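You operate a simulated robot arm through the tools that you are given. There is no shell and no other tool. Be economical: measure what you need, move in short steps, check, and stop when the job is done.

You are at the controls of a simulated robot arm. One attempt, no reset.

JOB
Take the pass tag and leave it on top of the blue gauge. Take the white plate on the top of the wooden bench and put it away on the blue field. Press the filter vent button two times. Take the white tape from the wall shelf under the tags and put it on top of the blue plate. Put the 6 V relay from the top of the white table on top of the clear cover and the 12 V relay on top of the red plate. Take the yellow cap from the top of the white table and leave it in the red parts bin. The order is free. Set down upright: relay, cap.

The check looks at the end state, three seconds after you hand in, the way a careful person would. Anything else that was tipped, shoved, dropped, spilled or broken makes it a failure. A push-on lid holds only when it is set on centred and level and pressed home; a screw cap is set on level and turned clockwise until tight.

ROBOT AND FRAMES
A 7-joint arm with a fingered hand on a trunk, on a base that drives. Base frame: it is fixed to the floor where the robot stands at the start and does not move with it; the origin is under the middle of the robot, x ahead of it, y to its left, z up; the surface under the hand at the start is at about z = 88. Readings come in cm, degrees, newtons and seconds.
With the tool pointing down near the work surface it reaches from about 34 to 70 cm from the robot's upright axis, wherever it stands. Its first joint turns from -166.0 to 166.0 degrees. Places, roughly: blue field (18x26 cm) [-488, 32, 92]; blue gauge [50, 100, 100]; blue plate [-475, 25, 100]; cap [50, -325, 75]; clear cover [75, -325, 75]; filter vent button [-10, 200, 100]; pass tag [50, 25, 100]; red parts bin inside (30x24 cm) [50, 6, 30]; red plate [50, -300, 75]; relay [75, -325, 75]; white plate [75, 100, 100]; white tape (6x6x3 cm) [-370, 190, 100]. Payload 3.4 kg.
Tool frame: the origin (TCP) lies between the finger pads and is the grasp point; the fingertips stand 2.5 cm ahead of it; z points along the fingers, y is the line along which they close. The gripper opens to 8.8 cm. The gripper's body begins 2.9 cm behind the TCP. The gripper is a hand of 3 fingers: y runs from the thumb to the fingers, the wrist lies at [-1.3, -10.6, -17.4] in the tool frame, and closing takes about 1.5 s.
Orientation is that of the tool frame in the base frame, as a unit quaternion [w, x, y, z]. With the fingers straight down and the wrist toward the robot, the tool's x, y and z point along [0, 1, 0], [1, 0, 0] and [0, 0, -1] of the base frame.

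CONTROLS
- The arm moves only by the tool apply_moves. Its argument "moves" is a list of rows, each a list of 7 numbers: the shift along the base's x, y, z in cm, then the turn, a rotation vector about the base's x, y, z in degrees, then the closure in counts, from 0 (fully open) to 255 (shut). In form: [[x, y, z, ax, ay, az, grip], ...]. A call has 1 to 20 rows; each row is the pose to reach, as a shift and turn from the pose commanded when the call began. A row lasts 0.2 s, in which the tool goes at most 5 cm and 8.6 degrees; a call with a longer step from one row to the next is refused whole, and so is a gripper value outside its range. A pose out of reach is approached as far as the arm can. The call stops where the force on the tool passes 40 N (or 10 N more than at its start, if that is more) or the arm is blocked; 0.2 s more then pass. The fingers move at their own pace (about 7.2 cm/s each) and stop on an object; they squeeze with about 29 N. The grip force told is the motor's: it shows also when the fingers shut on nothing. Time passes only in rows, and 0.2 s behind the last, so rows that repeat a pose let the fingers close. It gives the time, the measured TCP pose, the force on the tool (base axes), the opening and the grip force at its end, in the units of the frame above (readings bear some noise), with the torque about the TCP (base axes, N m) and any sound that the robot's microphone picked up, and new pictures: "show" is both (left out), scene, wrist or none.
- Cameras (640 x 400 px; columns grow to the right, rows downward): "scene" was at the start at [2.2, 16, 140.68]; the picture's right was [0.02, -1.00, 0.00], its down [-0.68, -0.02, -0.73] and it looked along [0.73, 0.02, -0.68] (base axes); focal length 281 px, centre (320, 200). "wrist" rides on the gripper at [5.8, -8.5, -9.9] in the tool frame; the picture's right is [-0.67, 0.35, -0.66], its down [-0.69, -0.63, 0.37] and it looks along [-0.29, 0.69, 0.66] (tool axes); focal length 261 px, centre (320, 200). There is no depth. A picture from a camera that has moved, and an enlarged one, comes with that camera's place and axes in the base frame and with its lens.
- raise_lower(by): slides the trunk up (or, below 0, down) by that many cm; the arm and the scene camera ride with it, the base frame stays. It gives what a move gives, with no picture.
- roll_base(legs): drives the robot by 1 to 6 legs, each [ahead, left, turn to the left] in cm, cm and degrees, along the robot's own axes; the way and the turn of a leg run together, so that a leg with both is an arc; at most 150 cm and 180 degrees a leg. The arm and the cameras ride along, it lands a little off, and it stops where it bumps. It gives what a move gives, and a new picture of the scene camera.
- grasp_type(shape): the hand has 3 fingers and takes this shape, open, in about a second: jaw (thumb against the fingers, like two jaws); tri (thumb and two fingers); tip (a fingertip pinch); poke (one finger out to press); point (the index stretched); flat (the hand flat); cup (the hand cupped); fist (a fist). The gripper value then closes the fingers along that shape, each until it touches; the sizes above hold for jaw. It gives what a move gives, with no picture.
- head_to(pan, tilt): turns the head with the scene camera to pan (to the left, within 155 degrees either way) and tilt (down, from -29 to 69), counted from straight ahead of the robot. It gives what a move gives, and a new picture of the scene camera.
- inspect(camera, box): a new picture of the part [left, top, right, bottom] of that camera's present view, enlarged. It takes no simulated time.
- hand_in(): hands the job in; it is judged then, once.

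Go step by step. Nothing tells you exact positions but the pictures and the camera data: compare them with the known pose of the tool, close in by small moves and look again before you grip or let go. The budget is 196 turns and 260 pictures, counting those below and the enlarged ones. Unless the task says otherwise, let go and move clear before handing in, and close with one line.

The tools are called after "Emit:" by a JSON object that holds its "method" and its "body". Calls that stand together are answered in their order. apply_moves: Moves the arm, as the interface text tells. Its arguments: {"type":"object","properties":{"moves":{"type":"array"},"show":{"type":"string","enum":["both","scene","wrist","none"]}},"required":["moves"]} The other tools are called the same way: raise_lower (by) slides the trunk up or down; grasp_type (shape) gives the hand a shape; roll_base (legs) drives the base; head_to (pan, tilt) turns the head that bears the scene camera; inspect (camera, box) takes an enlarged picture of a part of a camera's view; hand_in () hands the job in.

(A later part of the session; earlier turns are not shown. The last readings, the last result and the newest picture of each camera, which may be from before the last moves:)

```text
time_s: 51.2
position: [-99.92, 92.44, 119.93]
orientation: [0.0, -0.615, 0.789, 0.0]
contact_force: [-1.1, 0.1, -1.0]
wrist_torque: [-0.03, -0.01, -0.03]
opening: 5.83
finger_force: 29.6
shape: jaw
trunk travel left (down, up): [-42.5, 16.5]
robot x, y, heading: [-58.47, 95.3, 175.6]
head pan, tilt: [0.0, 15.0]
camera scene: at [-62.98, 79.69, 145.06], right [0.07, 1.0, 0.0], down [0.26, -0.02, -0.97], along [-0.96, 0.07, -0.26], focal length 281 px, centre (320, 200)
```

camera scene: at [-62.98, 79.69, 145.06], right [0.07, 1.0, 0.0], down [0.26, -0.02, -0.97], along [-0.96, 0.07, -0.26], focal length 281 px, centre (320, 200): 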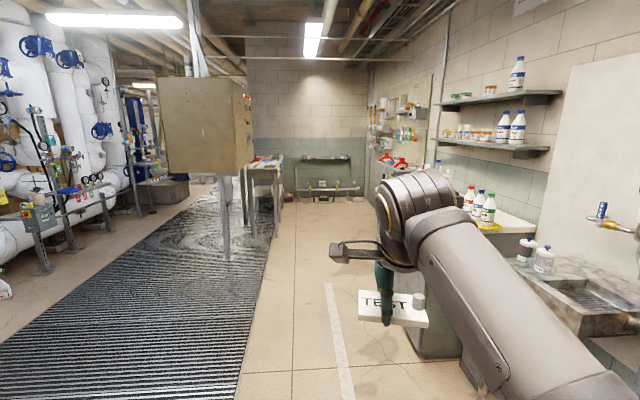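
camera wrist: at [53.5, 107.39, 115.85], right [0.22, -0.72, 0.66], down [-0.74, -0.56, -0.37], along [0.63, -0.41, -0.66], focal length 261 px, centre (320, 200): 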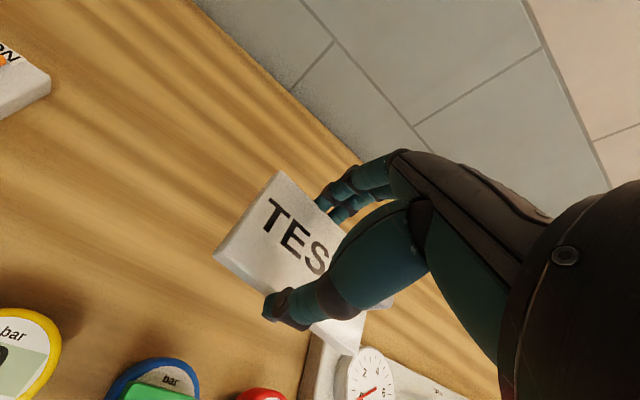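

The aisle along y≈95 is clear; the destination table lies beyond the grey post cabinet near x≈−480. I drive there.

Emit:
{"method": "roll_base", "body": {"legs": [[0, 0, 4.4], [150, 0, 0], [120, 0, 0]]}}

Emit:
{"method": "head_to", "body": {"pan": 30, "tilt": 22}}

Emit:
{"method": "head_to", "body": {"pan": -60, "tilt": 20}}

```text
time_s: 64.8
position: [-370.88, 91.07, 120.03]
orientation: [0.0, -0.638, 0.77, 0.0]
contact_force: [0.3, -0.6, -2.3]
wrist_torque: [0.0, -0.01, 0.0]
opening: 5.81
finger_force: 29.0
shape: jaw
trunk travel left (down, up): [-42.5, 16.5]
robot x, y, heading: [-329.72, 96.22, 179.4]
head pan, tilt: [0.0, 15.0]
camera scene: at [-333.23, 80.59, 145.07], right [0.01, 1.0, 0.0], down [0.26, 0.0, -0.97], along [-0.97, 0.01, -0.26], focal length 281 px, centre (320, 200)
```

scene: 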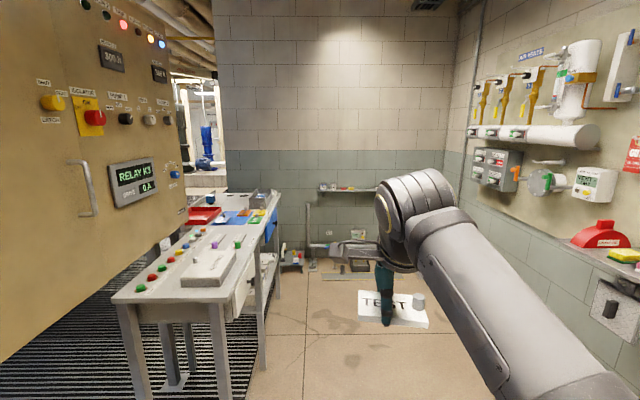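

```text
time_s: 65.8
position: [-370.87, 91.12, 119.93]
orientation: [0.001, -0.638, 0.77, -0.001]
contact_force: [0.4, 0.5, -1.5]
wrist_torque: [-0.02, -0.01, 0.0]
opening: 5.83
finger_force: 29.5
shape: jaw
trunk travel left (down, up): [-42.5, 16.5]
robot x, y, heading: [-329.63, 96.34, 179.4]
head pan, tilt: [30.0, 22.0]
camera scene: at [-331.98, 75.94, 143.93], right [-0.49, 0.87, 0.0], down [0.33, 0.18, -0.93], along [-0.81, -0.45, -0.37], focal length 281 px, centre (320, 200)
```

scene: 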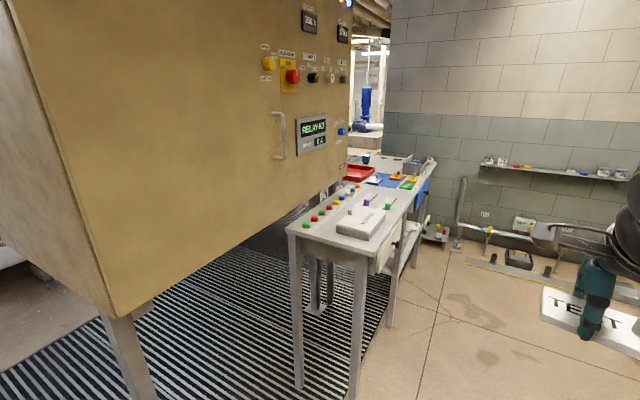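

```text
time_s: 67.4
position: [-370.85, 91.07, 119.88]
orientation: [0.0, -0.638, 0.77, 0.0]
contact_force: [-0.6, 0.3, -0.9]
wrist_torque: [-0.01, -0.01, 0.02]
opening: 5.83
finger_force: 29.2
shape: jaw
trunk travel left (down, up): [-42.5, 16.5]
robot x, y, heading: [-329.44, 95.93, 179.5]
head pan, tilt: [-60.0, 20.0]
camera scene: at [-328.44, 88.59, 144.26], right [0.87, 0.49, 0.0], down [0.17, -0.3, -0.94], along [-0.46, 0.82, -0.34], focal length 281 px, centre (320, 200)
```

scene: 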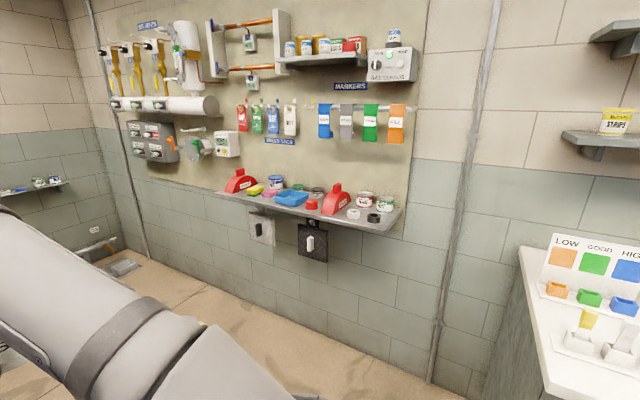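

The white tape is on the wall shelf below the tags; the table's near edge is y≈48. First, I drive abreast of the blue field and turn to face the table.

Emit:
{"method": "roll_base", "body": {"legs": [[150, 0, 0], [5, 0, 0], [0, 0, 90]]}}

Emit:
{"method": "head_to", "body": {"pan": 0, "tilt": 35}}

```text
time_s: 79.2
position: [-482.69, 58.68, 120.01]
orientation: [0.0, 0.993, -0.12, 0.0]
contact_force: [0.6, -0.2, -1.0]
wrist_torque: [-0.02, -0.05, -0.02]
opening: 5.79
finger_force: 28.9
shape: jaw
trunk travel left (down, up): [-42.5, 16.5]
robot x, y, heading: [-486.13, 100.19, -93.8]
head pan, tilt: [-60.0, 20.0]
camera scene: at [-478.06, 101.06, 144.26], right [-0.44, 0.9, 0.0], down [0.31, 0.15, -0.94], along [-0.84, -0.42, -0.34], focal length 281 px, centre (320, 200)
```

scene: 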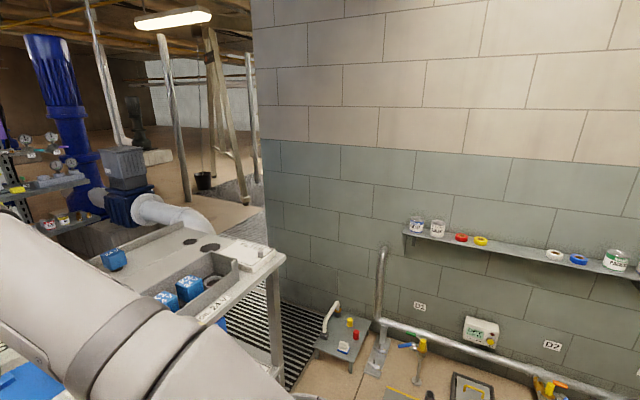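

```text
time_s: 80.5
position: [-482.57, 58.7, 119.92]
orientation: [0.0, 0.993, -0.12, 0.0]
contact_force: [0.3, -0.3, -1.3]
wrist_torque: [0.03, -0.03, -0.03]
opening: 5.82
finger_force: 29.2
shape: jaw
trunk travel left (down, up): [-42.5, 16.5]
robot x, y, heading: [-486.05, 100.28, -93.7]
head pan, tilt: [0.0, 35.0]
camera scene: at [-470.29, 96.41, 141.87], right [-1.0, 0.06, 0.0], down [0.04, 0.57, -0.82], along [-0.05, -0.82, -0.57], focal length 281 px, centre (320, 200)
```

scene: 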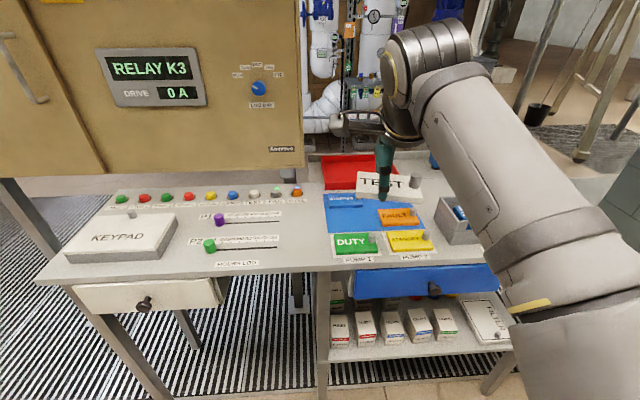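

I see the table with a blue field carrying DUTY/FAULT/STANDBY plates. Let me zoom.

Emit:
{"method": "inspect", "body": {"camera": "scene", "box": [290, 140, 510, 280]}}

Emit:
{"method": "inspect", "body": {"camera": "wrist", "box": [0, 0, 640, 400]}}

```text
2.86 times, centred on (400, 210) of scene
camera zoom: at [-470.29, 96.41, 141.87], right [-1.0, 0.06, 0.0], down [0.04, 0.57, -0.82], along [-0.05, -0.82, -0.57], focal length 804 px, centre (91, 171)
```

zoom: 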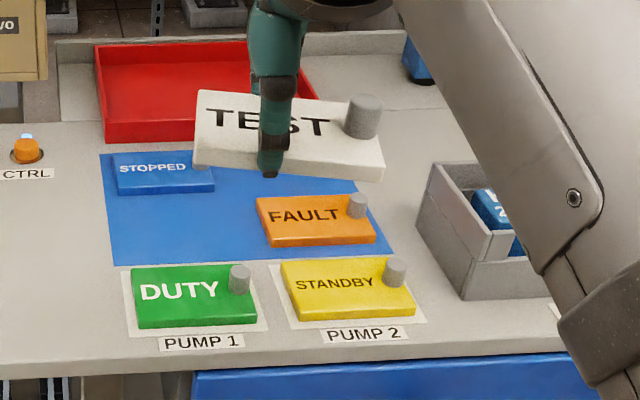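

```text
1.00 times, centred on (320, 200) of wrist (not enlarged: the box is as wide or as high as the picture)
camera zoom: at [-475.07, 65.5, 129.89], right [-0.73, -0.18, 0.66], down [-0.52, 0.77, -0.37], along [-0.44, -0.61, -0.66], focal length 261 px, centre (320, 200)
```

zoom: 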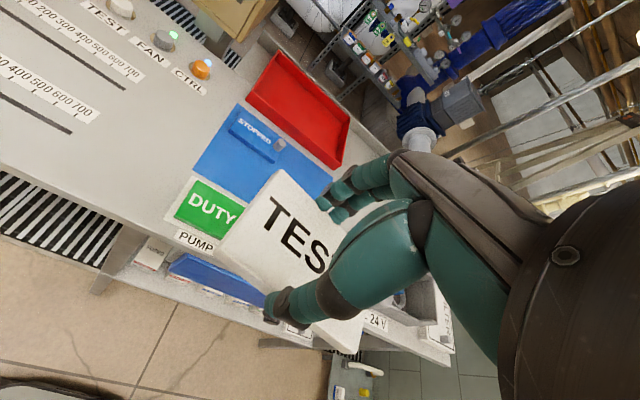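

Free spot on the blue field: front-left, centre about (−483, 36) between STOPPED and DUTY. I straighten, move closer and rotate the hand to align.

Emit:
{"method": "roll_base", "body": {"legs": [[0, 0, 3.7], [15, 0, 0]]}}

Emit:
{"method": "apply_moves", "body": {"moves": [[0, 0, 0, 0, 0, 5, 220], [0, 0, 0, 0, 0, 10, 220]]}}

```text
time_s: 82.3
position: [-480.18, 44.0, 120.02]
orientation: [0.0, 0.996, -0.088, -0.001]
contact_force: [0.2, 0.4, -1.1]
wrist_torque: [0.0, 0.03, -0.02]
opening: 5.81
finger_force: 29.0
shape: jaw
trunk travel left (down, up): [-42.5, 16.5]
robot x, y, heading: [-485.94, 85.21, -90.4]
head pan, tilt: [0.0, 35.0]
camera scene: at [-470.08, 82.44, 141.87], right [-1.0, 0.0, 0.0], down [0.0, 0.57, -0.82], along [0.0, -0.82, -0.57], focal length 281 px, centre (320, 200)
```

scene: 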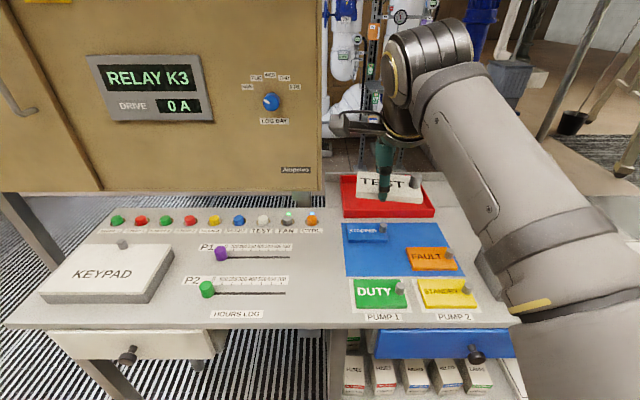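

```text
time_s: 82.9
position: [-480.07, 44.07, 119.9]
orientation: [0.0, 1.0, -0.001, -0.001]
contact_force: [-0.6, 0.0, -1.1]
wrist_torque: [0.01, -0.01, 0.03]
opening: 5.82
finger_force: 29.3
shape: jaw
trunk travel left (down, up): [-42.5, 16.5]
robot x, y, heading: [-485.6, 85.26, -90.1]
head pan, tilt: [0.0, 35.0]
camera scene: at [-470.09, 82.48, 141.87], right [-1.0, 0.0, 0.0], down [0.0, 0.57, -0.82], along [0.0, -0.82, -0.57], focal length 281 px, centre (320, 200)
camera wrist: at [-474.33, 52.48, 129.88], right [-0.67, -0.35, 0.66], down [-0.69, 0.63, -0.37], along [-0.29, -0.69, -0.66], focal length 261 px, centre (320, 200)
```

scene: 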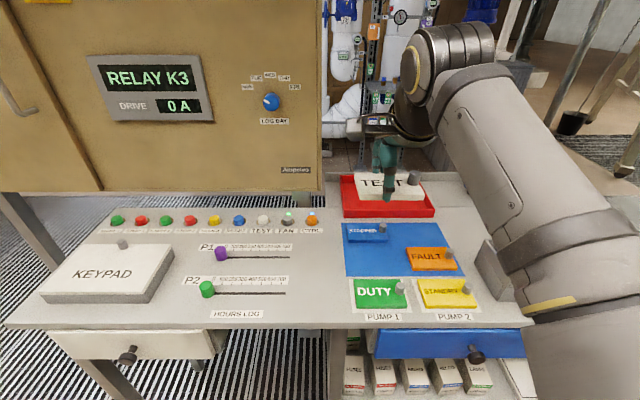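
wrist: 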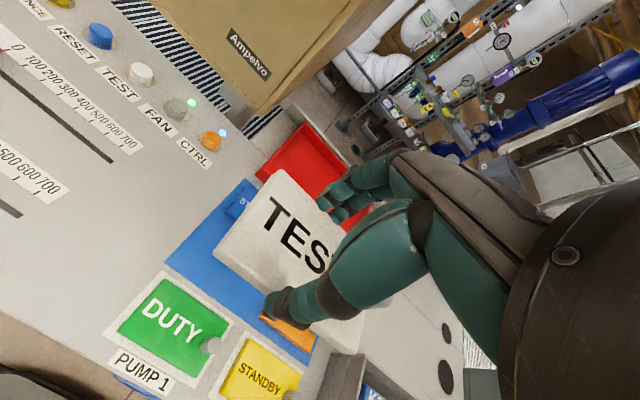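

Emit:
{"method": "inspect", "body": {"camera": "scene", "box": [330, 200, 490, 320]}}

```text
3.33 times, centred on (410, 260) of scene
camera zoom: at [-470.09, 82.48, 141.87], right [-1.0, 0.0, 0.0], down [0.0, 0.57, -0.82], along [0.0, -0.82, -0.57], focal length 938 px, centre (20, 0)
```

zoom: 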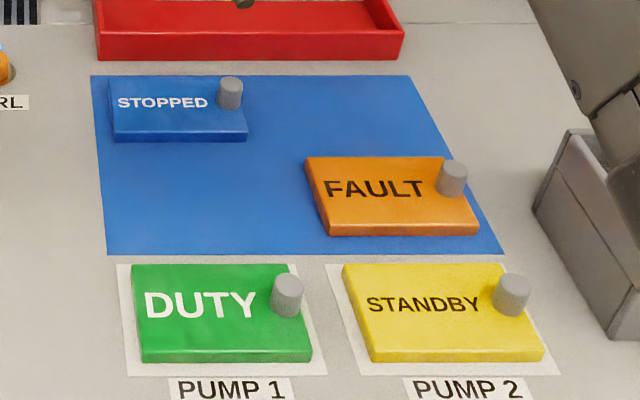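

Free rectangle spans x −476…−490.7, y 31…40.8. I move the plate above (−483.2, 36.6) and lower to just above.

Emit:
{"method": "apply_moves", "body": {"moves": [[-1.2, -3.7, -2, 0, 0, 0, 220], [-2.4, -7.5, -4, 0, 0, 0, 220], [-2.4, -7.5, -8.5, 0, 0, 0, 220], [-2.4, -7.5, -13, 0, 0, 0, 220], [-2.4, -7.5, -17, 0, 0, 0, 220], [-2.4, -7.5, -20, 0, 0, 0, 220], [-2.4, -7.5, -21, 0, 0, 0, 220], [-2.4, -7.5, -21, 0, 0, 0, 220]]}}

Emit:
{"method": "inspect", "body": {"camera": "scene", "box": [330, 200, 490, 320]}}

```text
time_s: 84.7
position: [-482.59, 36.32, 98.79]
orientation: [0.0, 1.0, -0.002, 0.0]
contact_force: [-0.9, -1.2, -0.9]
wrist_torque: [-0.01, -0.04, -0.02]
opening: 5.82
finger_force: 29.2
shape: jaw
trunk travel left (down, up): [-42.5, 16.5]
robot x, y, heading: [-486.23, 85.45, -89.8]
head pan, tilt: [0.0, 35.0]
camera scene: at [-470.08, 82.48, 141.87], right [-1.0, 0.0, 0.0], down [0.0, 0.57, -0.82], along [0.0, -0.82, -0.57], focal length 281 px, centre (320, 200)
camera wrist: at [-476.75, 44.82, 108.69], right [-0.67, -0.35, 0.66], down [-0.68, 0.63, -0.37], along [-0.29, -0.69, -0.66], focal length 261 px, centre (320, 200)
```

scene: 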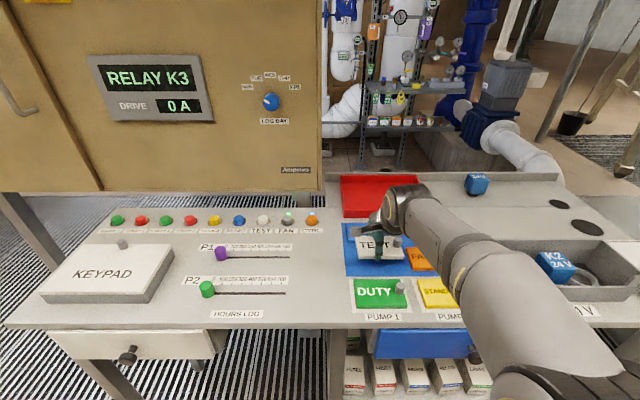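
wrist: 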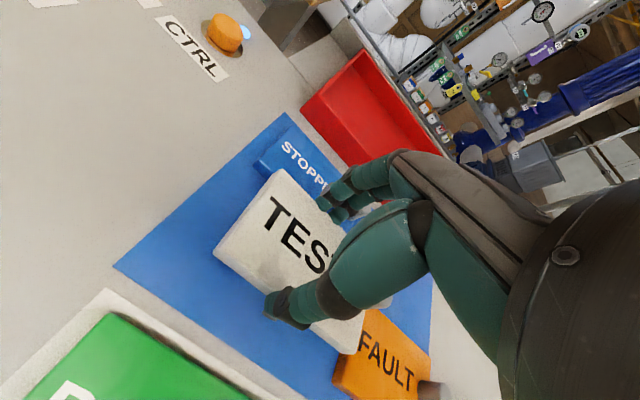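

```text
3.33 times, centred on (410, 260) of scene
camera zoom: at [-470.08, 82.48, 141.87], right [-1.0, 0.0, 0.0], down [0.0, 0.57, -0.82], along [0.0, -0.82, -0.57], focal length 938 px, centre (20, 0)
```

zoom: 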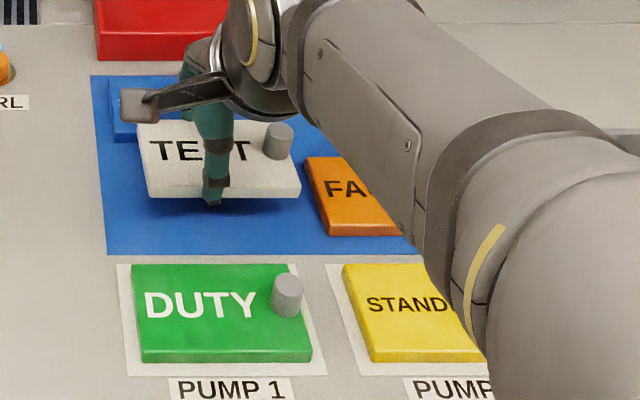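

The plate is aligned with the free spot; lower it to contact.

Emit:
{"method": "apply_moves", "body": {"moves": [[0.3, 0.4, -1.5, 0, 0, 0, 220], [0.3, 0.4, -2.5, 0, 0, 0, 220], [0.3, 0.4, -3.1, 0, 0, 0, 220], [0.3, 0.4, -3.6, 0, 0, 0, 220], [0.3, 0.4, -4.1, 0, 0, 0, 220], [0.3, 0.4, -4.6, 0, 0, 0, 220]], "show": "wrist"}}

```text
time_s: 86.0
position: [-482.15, 36.78, 95.67]
orientation: [0.01, 1.0, -0.001, 0.001]
contact_force: [0.2, 3.1, 16.0]
wrist_torque: [0.31, -0.03, -0.05]
opening: 5.68
finger_force: 29.2
shape: jaw
trunk travel left (down, up): [-42.5, 16.5]
robot x, y, heading: [-485.99, 84.86, -90.3]
head pan, tilt: [0.0, 35.0]
stopped in row 6: the force on the tool passed its limit at 46 N (the readings are from after the stop); the commanded pose is now the measured one
camera wrist: at [-476.4, 45.43, 105.36], right [-0.67, -0.33, 0.66], down [-0.68, 0.62, -0.38], along [-0.29, -0.71, -0.65], focal length 261 px, centre (320, 200)
```

wrist: 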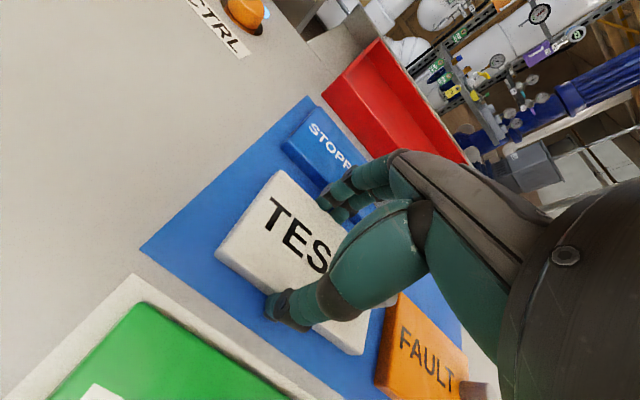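

Contact. Release with a small opening and rise.

Emit:
{"method": "apply_moves", "body": {"moves": [[0, 0, 0.1, 0, 0, 0, 80], [0, 0, 0.1, 0, 0, 0, 60], [0, 0, 0.1, 0, 0, 0, 55], [0, 0, 0.1, 0, 0, 0, 55], [0, 0, 3, 0, 0, 0, 55], [0, 0, 7, 0, 0, 0, 55], [0, 0, 11.5, 0, 0, 0, 55], [0, 4, 14, 0, 0, 0, 40], [0, 8, 16, 0, 0, 0, 20]], "show": "wrist"}}

Emit:
{"method": "inspect", "body": {"camera": "scene", "box": [330, 200, 490, 320]}}

```text
time_s: 88.0
position: [-482.39, 44.55, 111.38]
orientation: [0.008, 1.0, -0.001, 0.0]
contact_force: [-0.3, -0.2, 0.7]
wrist_torque: [0.0, -0.02, -0.01]
opening: 8.11
finger_force: 0.1
shape: jaw
trunk travel left (down, up): [-42.5, 16.5]
robot x, y, heading: [-485.63, 85.34, -90.2]
head pan, tilt: [0.0, 35.0]
camera wrist: at [-476.55, 53.15, 121.13], right [-0.67, -0.34, 0.66], down [-0.68, 0.62, -0.38], along [-0.29, -0.7, -0.65], focal length 261 px, centre (320, 200)
```

wrist: 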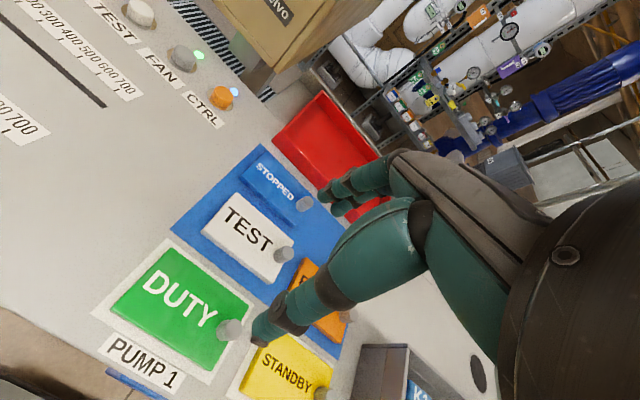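

```text
3.33 times, centred on (410, 260) of scene
camera zoom: at [-470.09, 82.53, 141.87], right [-1.0, 0.0, 0.0], down [0.0, 0.57, -0.82], along [0.0, -0.82, -0.57], focal length 938 px, centre (20, 0)
```

zoom: 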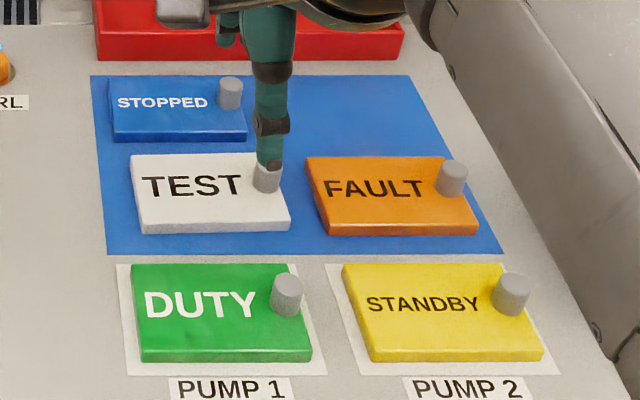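

The plate lies on the blue field. Now I go to the tape shelf: back off, turn around and shift along.

Emit:
{"method": "apply_moves", "body": {"moves": [[0, 0, 4, 0, 0, 0, 0], [0, 0, 8, 0, 0, 0, 0]], "show": "none"}}

Emit:
{"method": "roll_base", "body": {"legs": [[-15, 0, 0], [0, 0, 180], [0, -115, 0]]}}

Emit:
{"method": "head_to", "body": {"pan": 0, "tilt": 25}}

```text
time_s: 88.5
position: [-482.42, 44.57, 119.26]
orientation: [0.008, 1.0, -0.001, 0.001]
contact_force: [0.9, -0.1, -0.2]
wrist_torque: [-0.02, 0.02, -0.01]
opening: 8.73
finger_force: 0.1
shape: jaw
trunk travel left (down, up): [-42.5, 16.5]
robot x, y, heading: [-486.15, 85.23, -89.9]
head pan, tilt: [0.0, 35.0]
```

```text
time_s: 102.7
position: [-372.71, 138.35, 119.35]
orientation: [-0.001, 0.01, 1.0, 0.008]
contact_force: [0.0, 0.1, 1.0]
wrist_torque: [0.0, 0.0, 0.0]
opening: 8.77
finger_force: 0.0
shape: jaw
trunk travel left (down, up): [-42.5, 16.5]
robot x, y, heading: [-369.65, 97.35, 88.7]
head pan, tilt: [0.0, 35.0]
camera scene: at [-385.71, 100.61, 141.87], right [1.0, -0.02, 0.0], down [-0.01, -0.57, -0.82], along [0.02, 0.82, -0.57], focal length 281 px, centre (320, 200)
```

scene: 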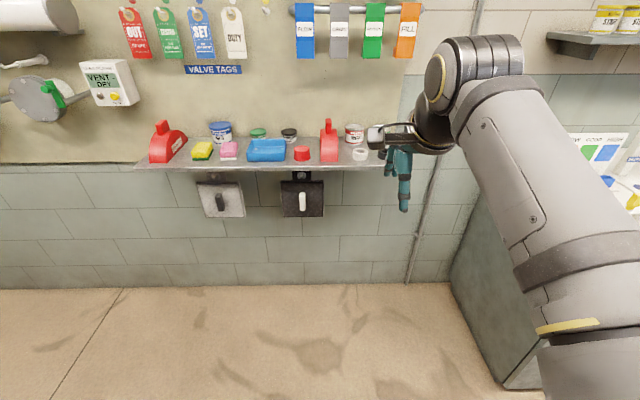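

```text
time_s: 103.4
position: [-372.72, 138.25, 119.37]
orientation: [-0.001, 0.009, 1.0, 0.007]
contact_force: [-0.3, 0.5, 0.0]
wrist_torque: [-0.01, 0.0, -0.03]
opening: 8.74
finger_force: 0.0
shape: jaw
trunk travel left (down, up): [-42.5, 16.5]
robot x, y, heading: [-369.96, 97.79, 88.9]
head pan, tilt: [0.0, 25.0]
camera scene: at [-385.71, 101.02, 143.44], right [1.0, -0.02, 0.0], down [-0.01, -0.42, -0.91], along [0.02, 0.91, -0.42], focal length 281 px, centre (320, 200)
```

scene: 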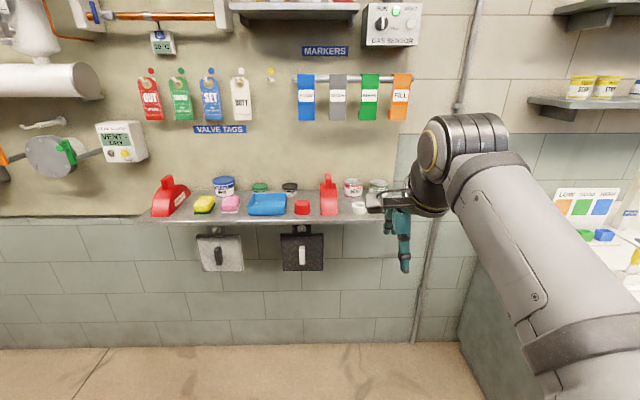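

The white tape is around (−370, 192, 97). I drive closer, staying short of the wall.

Emit:
{"method": "roll_base", "body": {"legs": [[40, 0, 1]]}}

Emit:
{"method": "head_to", "body": {"pan": -15, "tilt": 45}}

Emit:
{"method": "inspect", "body": {"camera": "wrist", "box": [0, 0, 640, 400]}}

```text
time_s: 106.0
position: [-372.43, 178.67, 119.28]
orientation: [-0.001, 0.006, 1.0, 0.007]
contact_force: [-0.3, -0.1, 0.4]
wrist_torque: [0.0, 0.02, -0.04]
opening: 8.81
finger_force: 0.1
shape: jaw
trunk travel left (down, up): [-42.5, 16.5]
robot x, y, heading: [-369.09, 137.74, 89.3]
head pan, tilt: [0.0, 25.0]
camera scene: at [-385.16, 141.42, 143.45], right [1.0, -0.01, 0.0], down [0.0, -0.42, -0.91], along [0.01, 0.91, -0.42], focal length 281 px, centre (320, 200)
```

scene: 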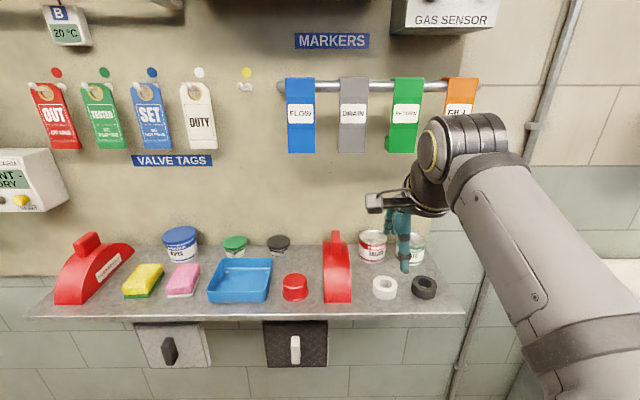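

```text
time_s: 106.8
position: [-372.48, 178.83, 119.33]
orientation: [-0.001, 0.004, 1.0, 0.008]
contact_force: [-0.5, 0.8, 1.0]
wrist_torque: [0.01, -0.01, 0.0]
opening: 8.76
finger_force: 0.0
shape: jaw
trunk travel left (down, up): [-42.5, 16.5]
robot x, y, heading: [-369.14, 137.65, 89.6]
head pan, tilt: [-15.0, 45.0]
camera scene: at [-383.07, 140.03, 140.4], right [0.96, -0.27, 0.0], down [-0.19, -0.68, -0.71], along [0.19, 0.68, -0.71], focal length 281 px, centre (320, 200)
```

scene: 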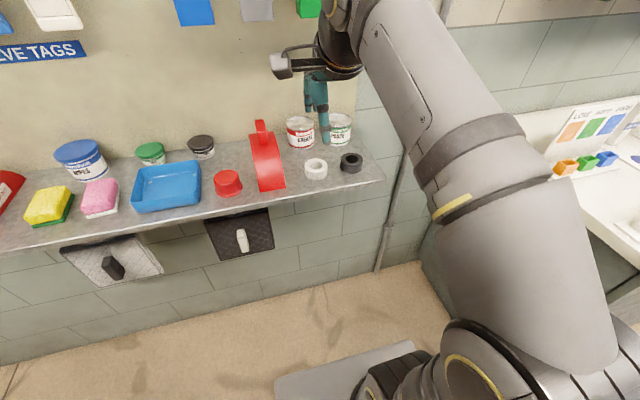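

```text
1.00 times, centred on (320, 200) of wrist (not enlarged: the box is as wide or as high as the picture)
camera zoom: at [-378.42, 170.11, 129.17], right [0.67, 0.33, 0.66], down [0.68, -0.63, -0.38], along [0.29, 0.7, -0.65], focal length 261 px, centre (320, 200)
```

zoom: 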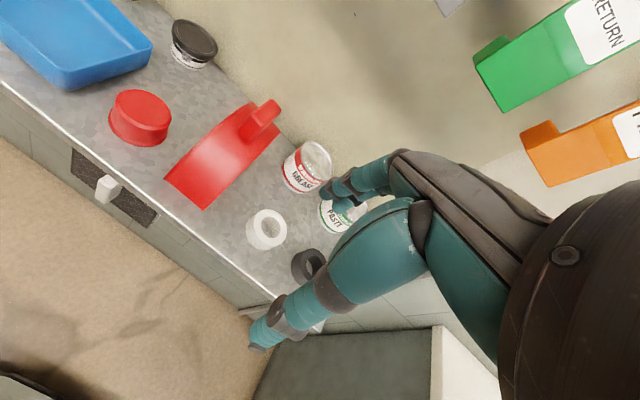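

Tape top is at about (−370, 191, 98.9), with clear space around. I move above it.

Emit:
{"method": "apply_moves", "body": {"moves": [[1.2, 4, -1, -0.9, 0, 0, 0], [2.5, 8, -2, -0.9, 0, 0, 0], [2.5, 12.2, -4, -0.9, 0, 0, 0], [2.5, 12.2, -8, -0.9, 0, 0, 0], [2.5, 12.2, -12, -0.9, 0, 0, 0], [2.5, 12.2, -14, -0.9, 0, 0, 0], [2.5, 12.2, -14, -0.9, 0, 0, 0]]}}

Emit:
{"method": "inspect", "body": {"camera": "scene", "box": [240, 80, 400, 220]}}

```text
time_s: 108.4
position: [-370.04, 190.73, 105.33]
orientation: [-0.001, 0.005, 1.0, 0.0]
contact_force: [0.2, 0.2, 0.0]
wrist_torque: [0.04, -0.01, 0.01]
opening: 8.77
finger_force: 0.1
shape: jaw
trunk travel left (down, up): [-42.5, 16.5]
robot x, y, heading: [-368.96, 138.0, 89.5]
head pan, tilt: [-15.0, 45.0]
camera scene: at [-383.07, 140.03, 140.39], right [0.96, -0.27, 0.0], down [-0.19, -0.68, -0.71], along [0.19, 0.68, -0.71], focal length 281 px, centre (320, 200)
camera wrist: at [-375.92, 182.28, 115.21], right [0.67, 0.34, 0.65], down [0.68, -0.64, -0.37], along [0.29, 0.69, -0.66], focal length 261 px, centre (320, 200)
```

scene: 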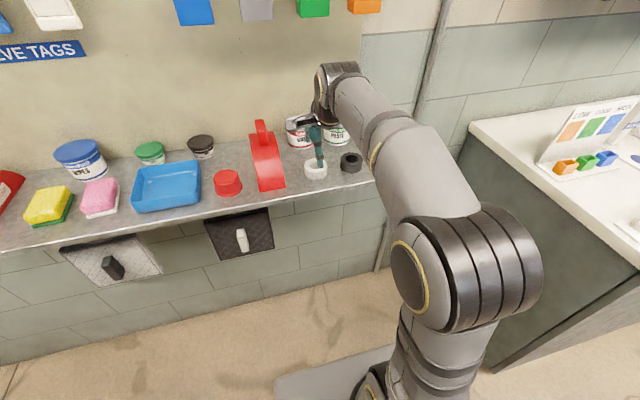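
wrist: 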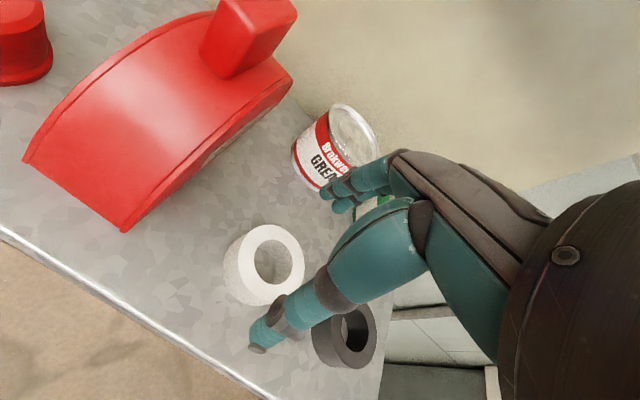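

```text
2.86 times, centred on (320, 150) of scene
camera zoom: at [-383.07, 140.03, 140.39], right [0.96, -0.27, 0.0], down [-0.19, -0.68, -0.71], along [0.19, 0.68, -0.71], focal length 804 px, centre (320, 343)
```

zoom: 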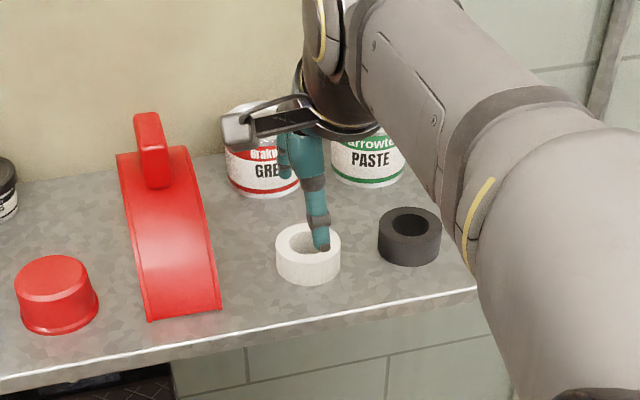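

Centred within half a centimetre. Adjust, descend and close.

Emit:
{"method": "apply_moves", "body": {"moves": [[0.3, 0.4, -2, 0, 0, 0, 0], [0.3, 0.4, -4, 0, 0, 0, 0], [0.3, 0.4, -5.5, 0, 0, 0, 0], [0.3, 0.4, -6.2, 0, 0, 0, 0], [0.3, 0.4, -6.2, 0, 0, 0, 0]]}}

Emit:
{"method": "inspect", "body": {"camera": "scene", "box": [260, 90, 380, 200]}}

```text
time_s: 109.6
position: [-369.7, 191.08, 99.38]
orientation: [-0.001, 0.006, 1.0, 0.003]
contact_force: [0.4, -2.4, 13.2]
wrist_torque: [0.69, -0.16, -0.02]
opening: 8.67
finger_force: 0.1
shape: jaw
trunk travel left (down, up): [-42.5, 16.5]
robot x, y, heading: [-369.51, 137.82, 89.2]
head pan, tilt: [-15.0, 45.0]
camera scene: at [-383.06, 139.83, 140.41], right [0.96, -0.27, 0.0], down [-0.19, -0.68, -0.71], along [0.19, 0.68, -0.71], focal length 281 px, centre (320, 200)
camera wrist: at [-375.57, 182.61, 109.31], right [0.67, 0.34, 0.66], down [0.68, -0.63, -0.37], along [0.29, 0.69, -0.66], focal length 261 px, centre (320, 200)
```

scene: 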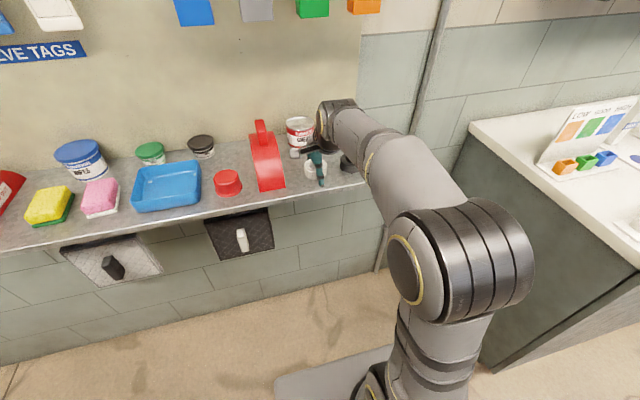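
wrist: 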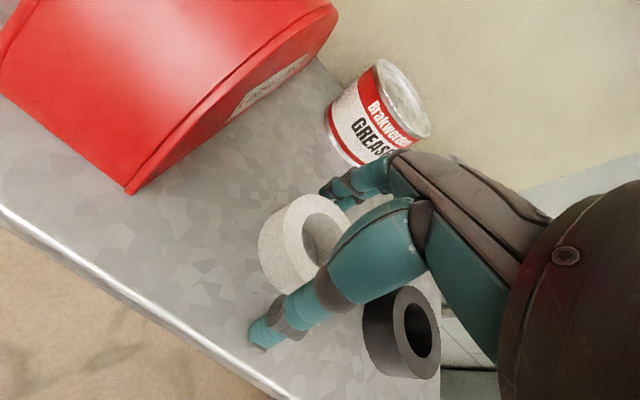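

```text
3.64 times, centred on (320, 145) of scene
camera zoom: at [-383.06, 139.83, 140.41], right [0.96, -0.27, 0.0], down [-0.19, -0.68, -0.71], along [0.19, 0.68, -0.71], focal length 1023 px, centre (320, 400)
```

zoom: 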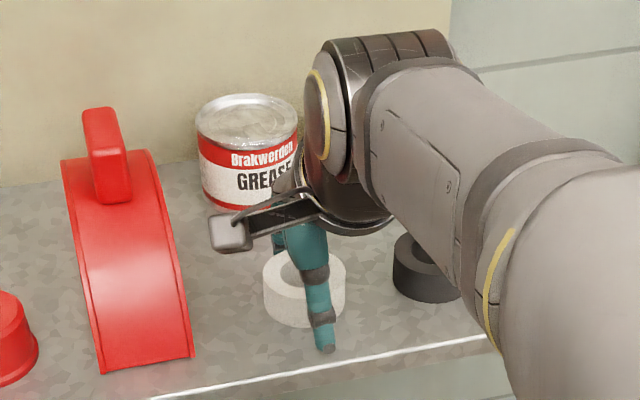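

Fingertips have just touched the shelf. Raise 0.4 and close, then lift.

Emit:
{"method": "apply_moves", "body": {"moves": [[0, 0, 0.5, 0, 0, 0, 30], [0, 0, 0.5, 0, 0, 0, 70], [0, 0, 0.5, 0, 0, 0, 110], [0, 0, 0.5, 0, 0, 0, 150], [0, 0, 0.5, 0, 0, 0, 180], [0, 0, 0.5, 0, 0, 0, 180], [0, 0, 2, 0, 0, 0, 180], [0, 0, 5, 0, 0, 0, 180], [0, -2, 9, 0, 0, 0, 180], [0, -5, 13, 0, 0, 0, 180]]}}

Emit:
{"method": "inspect", "body": {"camera": "scene", "box": [240, 80, 400, 220]}}

```text
time_s: 111.8
position: [-369.62, 186.52, 112.19]
orientation: [-0.001, 0.006, 1.0, -0.002]
contact_force: [0.1, 0.5, -0.9]
wrist_torque: [-0.01, -0.02, 0.0]
opening: 4.51
finger_force: 29.3
shape: jaw
trunk travel left (down, up): [-42.5, 16.5]
robot x, y, heading: [-369.0, 138.26, 89.3]
head pan, tilt: [-15.0, 45.0]
camera scene: at [-383.07, 140.01, 140.39], right [0.96, -0.27, 0.0], down [-0.19, -0.68, -0.71], along [0.19, 0.68, -0.71], focal length 281 px, centre (320, 200)
camera wrist: at [-375.43, 177.96, 122.17], right [0.67, 0.34, 0.65], down [0.68, -0.64, -0.37], along [0.29, 0.69, -0.66], focal length 261 px, centre (320, 200)
```

scene: 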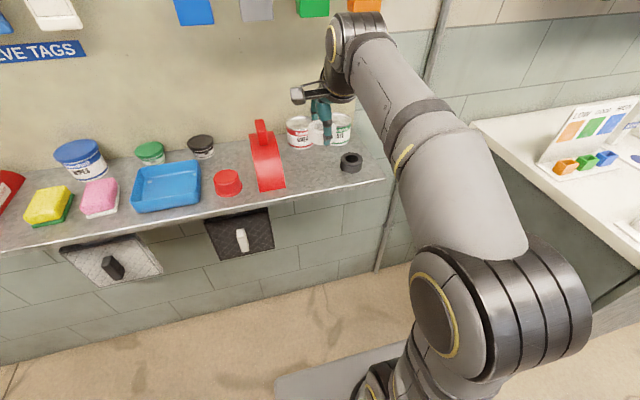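
wrist: 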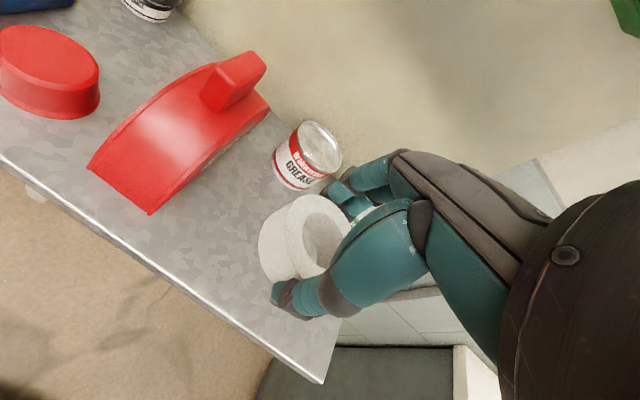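

```text
2.86 times, centred on (320, 150) of scene
camera zoom: at [-383.07, 140.01, 140.39], right [0.96, -0.27, 0.0], down [-0.19, -0.68, -0.71], along [0.19, 0.68, -0.71], focal length 804 px, centre (320, 343)
```

zoom: 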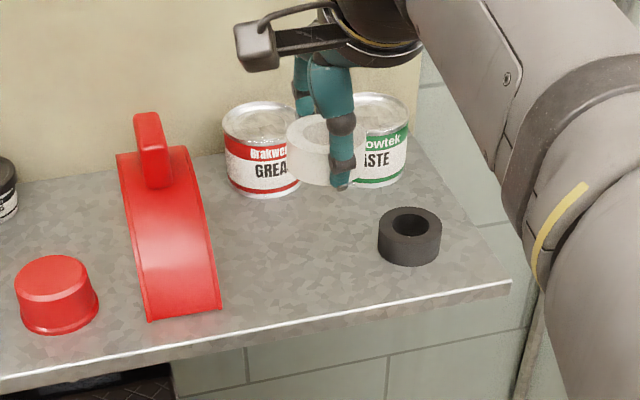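

The tape is held level. Retract and return to the blue field table.

Emit:
{"method": "apply_moves", "body": {"moves": [[0, -3, 3, 0, 0, 0, 180], [0, -7, 6, 0, 0, 0, 180]], "show": "none"}}

Emit:
{"method": "roll_base", "body": {"legs": [[-42, 0, 0], [0, 0, 180], [0, -112, 0]]}}

Emit:
{"method": "head_to", "body": {"pan": 0, "tilt": 35}}

```text
time_s: 112.4
position: [-369.73, 179.26, 118.2]
orientation: [-0.001, 0.005, 1.0, 0.0]
contact_force: [0.3, -0.6, -0.3]
wrist_torque: [0.04, 0.01, 0.0]
opening: 4.49
finger_force: 28.6
shape: jaw
trunk travel left (down, up): [-42.5, 16.5]
robot x, y, heading: [-369.26, 138.48, 89.3]
head pan, tilt: [-15.0, 45.0]
```

```text
time_s: 127.5
position: [-481.94, 60.43, 118.2]
orientation: [0.001, 1.0, -0.023, 0.0]
contact_force: [-0.6, 0.0, -0.5]
wrist_torque: [0.0, 0.02, 0.0]
opening: 4.46
finger_force: 28.7
shape: jaw
trunk travel left (down, up): [-42.5, 16.5]
robot x, y, heading: [-480.72, 101.55, -92.6]
head pan, tilt: [-15.0, 45.0]
camera scene: at [-467.28, 99.22, 140.39], right [-0.95, 0.3, 0.0], down [0.21, 0.67, -0.71], along [-0.21, -0.67, -0.71], focal length 281 px, centre (320, 200)
```

scene: 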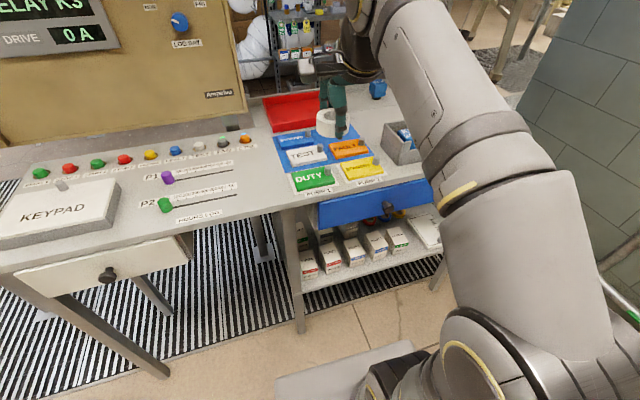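

```text
time_s: 128.3
position: [-481.9, 60.49, 118.21]
orientation: [0.001, 1.0, -0.024, 0.0]
contact_force: [1.1, -0.4, -0.7]
wrist_torque: [0.01, -0.04, 0.02]
opening: 4.52
finger_force: 29.1
shape: jaw
trunk travel left (down, up): [-42.5, 16.5]
robot x, y, heading: [-481.3, 101.67, -92.9]
head pan, tilt: [0.0, 35.0]
camera scene: at [-465.22, 98.17, 141.87], right [-1.0, 0.05, 0.0], down [0.03, 0.57, -0.82], along [-0.04, -0.82, -0.57], focal length 281 px, centre (320, 200)
```

scene: 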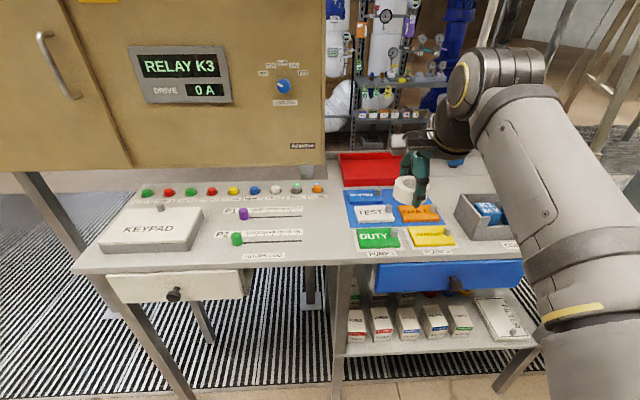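

Straighten and drive closer to the table.

Emit:
{"method": "roll_base", "body": {"legs": [[0, 0, 2.8], [16, 0, 0]]}}

Emit:
{"method": "inspect", "body": {"camera": "scene", "box": [330, 170, 490, 310]}}

Emit:
{"method": "inspect", "body": {"camera": "wrist", "box": [0, 0, 640, 400]}}

```text
time_s: 130.1
position: [-479.9, 44.37, 118.07]
orientation: [0.0, 1.0, 0.001, 0.001]
contact_force: [0.2, 0.6, -0.3]
wrist_torque: [-0.02, 0.0, 0.02]
opening: 4.47
finger_force: 29.4
shape: jaw
trunk travel left (down, up): [-42.5, 16.5]
robot x, y, heading: [-480.92, 85.92, -89.8]
head pan, tilt: [0.0, 35.0]
camera scene: at [-465.03, 82.95, 141.87], right [-1.0, 0.0, 0.0], down [0.0, 0.57, -0.82], along [0.0, -0.82, -0.57], focal length 281 px, centre (320, 200)
```

scene: 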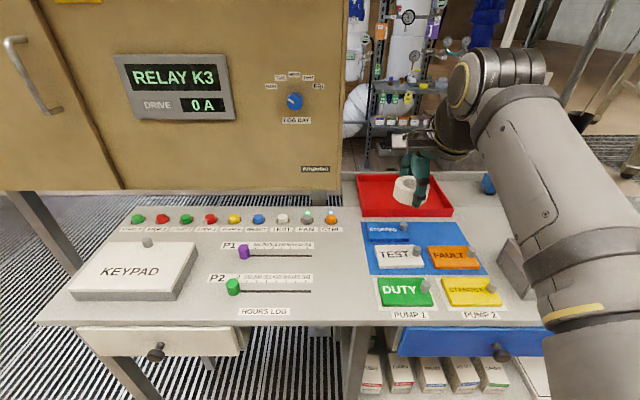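

```text
2.86 times, centred on (410, 240) of scene
camera zoom: at [-465.03, 82.95, 141.87], right [-1.0, 0.0, 0.0], down [0.0, 0.57, -0.82], along [0.0, -0.82, -0.57], focal length 804 px, centre (63, 86)
```

zoom: 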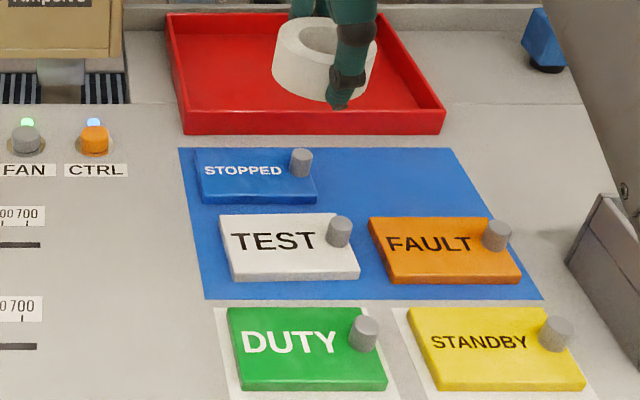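

```text
1.00 times, centred on (320, 200) of wrist (not enlarged: the box is as wide or as high as the picture)
camera zoom: at [-474.14, 52.86, 128.1], right [-0.67, -0.35, 0.65], down [-0.69, 0.63, -0.37], along [-0.28, -0.69, -0.66], focal length 261 px, centre (320, 200)
```

zoom: 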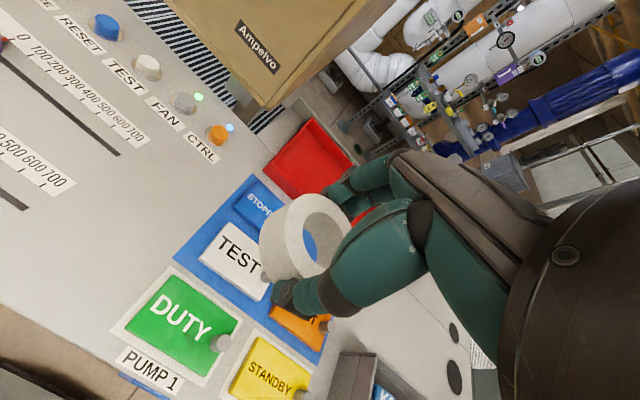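

STOPPED plate free top centre is about (−480.8, 28.1, top ≈94.8). Hover over it with the tape.

Emit:
{"method": "apply_moves", "body": {"moves": [[-0.3, -4.5, 0, 0, 0, 0, 180], [-0.6, -9, -1, 0, 0, 0, 180], [-0.9, -13, -3, 0, 0, 0, 180], [-0.9, -16.2, -6, 0, 0, 0, 180], [-0.9, -16.2, -11, 0, 0, 0, 180], [-0.9, -16.2, -15, 0, 0, 0, 180], [-0.9, -16.2, -18, 0, 0, 0, 180], [-0.9, -16.2, -18, 0, 0, 0, 180]]}}

Emit:
{"method": "inspect", "body": {"camera": "scene", "box": [350, 190, 470, 290]}}

```text
time_s: 131.9
position: [-480.74, 28.29, 99.96]
orientation: [0.0, 1.0, 0.001, 0.001]
contact_force: [0.0, 0.0, -1.0]
wrist_torque: [-0.01, -0.02, -0.02]
opening: 4.44
finger_force: 28.5
shape: jaw
trunk travel left (down, up): [-42.5, 16.5]
robot x, y, heading: [-480.63, 86.0, -89.9]
head pan, tilt: [0.0, 35.0]
camera scene: at [-465.03, 82.98, 141.87], right [-1.0, 0.0, 0.0], down [0.0, 0.57, -0.82], along [0.0, -0.82, -0.57], focal length 281 px, centre (320, 200)
camera wrist: at [-475.05, 36.8, 110.02], right [-0.67, -0.35, 0.65], down [-0.69, 0.63, -0.37], along [-0.28, -0.69, -0.66], focal length 261 px, centre (320, 200)
```

scene: 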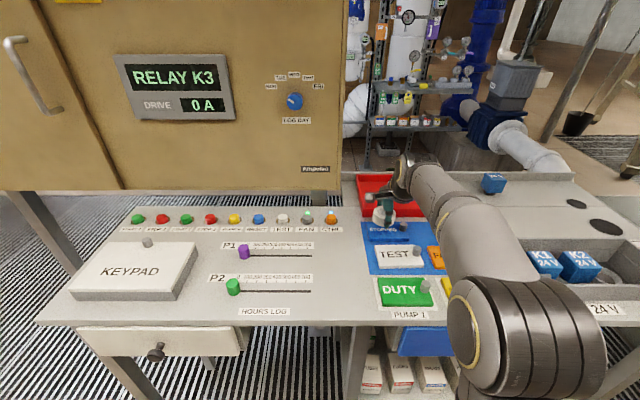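
wrist: 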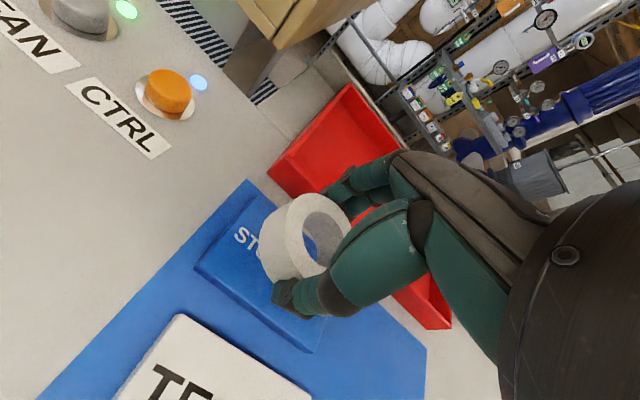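

```text
4.00 times, centred on (410, 240) of scene
camera zoom: at [-465.03, 82.98, 141.87], right [-1.0, 0.0, 0.0], down [0.0, 0.57, -0.82], along [0.0, -0.82, -0.57], focal length 1125 px, centre (-40, 40)
```

zoom: 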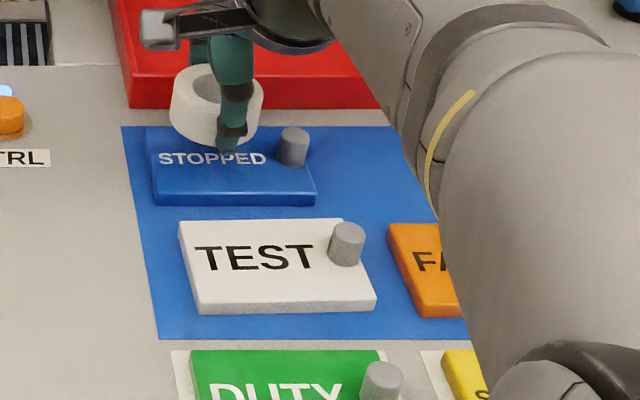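

Tape centre appears ~0.7 cm behind target; shift and lower until contact.

Emit:
{"method": "apply_moves", "body": {"moves": [[-0.2, 0.7, -1, 0, 0, 0, 180], [-0.2, 0.7, -1.7, 0, 0, 0, 180], [-0.2, 0.7, -2.1, 0, 0, 0, 180], [-0.2, 0.7, -2.4, 0, 0, 0, 180]]}}

Emit:
{"method": "inspect", "body": {"camera": "scene", "box": [350, 190, 470, 290]}}

```text
time_s: 132.9
position: [-481.02, 28.86, 97.61]
orientation: [0.0, 1.0, 0.001, 0.0]
contact_force: [-0.1, 0.2, -0.3]
wrist_torque: [-0.02, -0.01, 0.01]
opening: 4.44
finger_force: 28.8
shape: jaw
trunk travel left (down, up): [-42.5, 16.5]
robot x, y, heading: [-480.85, 85.62, -89.7]
head pan, tilt: [0.0, 35.0]
camera scene: at [-465.03, 82.98, 141.87], right [-1.0, 0.0, 0.0], down [0.0, 0.57, -0.82], along [0.0, -0.82, -0.57], focal length 281 px, centre (320, 200)
camera wrist: at [-475.3, 37.38, 107.63], right [-0.67, -0.35, 0.65], down [-0.69, 0.63, -0.37], along [-0.28, -0.69, -0.66], focal length 261 px, centre (320, 200)
```

scene: 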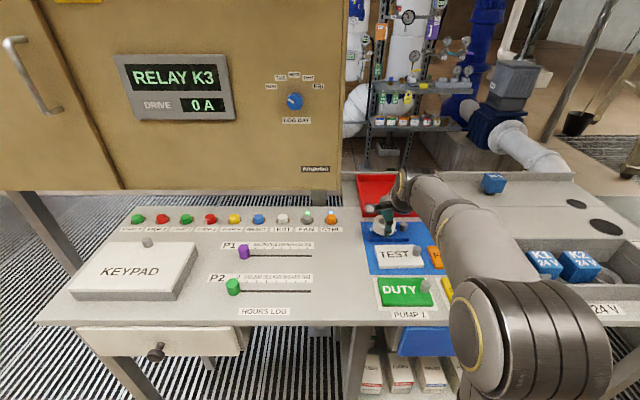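
wrist: 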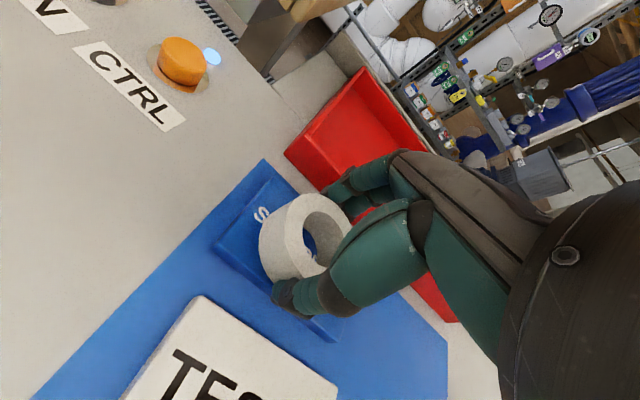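

```text
4.00 times, centred on (410, 240) of scene
camera zoom: at [-465.03, 82.98, 141.87], right [-1.0, 0.0, 0.0], down [0.0, 0.57, -0.82], along [0.0, -0.82, -0.57], focal length 1125 px, centre (-40, 40)
```

zoom: 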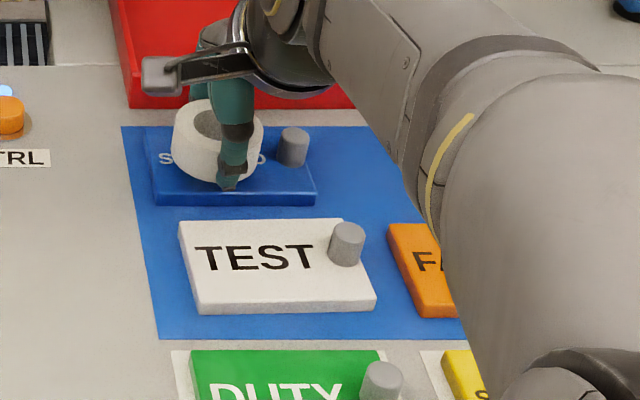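

Nicely over the plate; lower the last bit until contact.

Emit:
{"method": "apply_moves", "body": {"moves": [[0, 0, -0.2, 0, 0, 0, 180], [0, 0, -0.4, 0, 0, 0, 180], [0, 0, -0.6, 0, 0, 0, 180], [0, 0, -0.7, 0, 0, 0, 180]], "show": "none"}}

```text
time_s: 133.9
position: [-480.99, 28.87, 97.09]
orientation: [-0.001, 1.0, 0.0, 0.0]
contact_force: [1.3, -0.3, -0.1]
wrist_torque: [-0.01, 0.0, 0.05]
opening: 4.44
finger_force: 28.8
shape: jaw
trunk travel left (down, up): [-42.5, 16.5]
robot x, y, heading: [-480.9, 85.68, -89.7]
head pan, tilt: [0.0, 35.0]
```

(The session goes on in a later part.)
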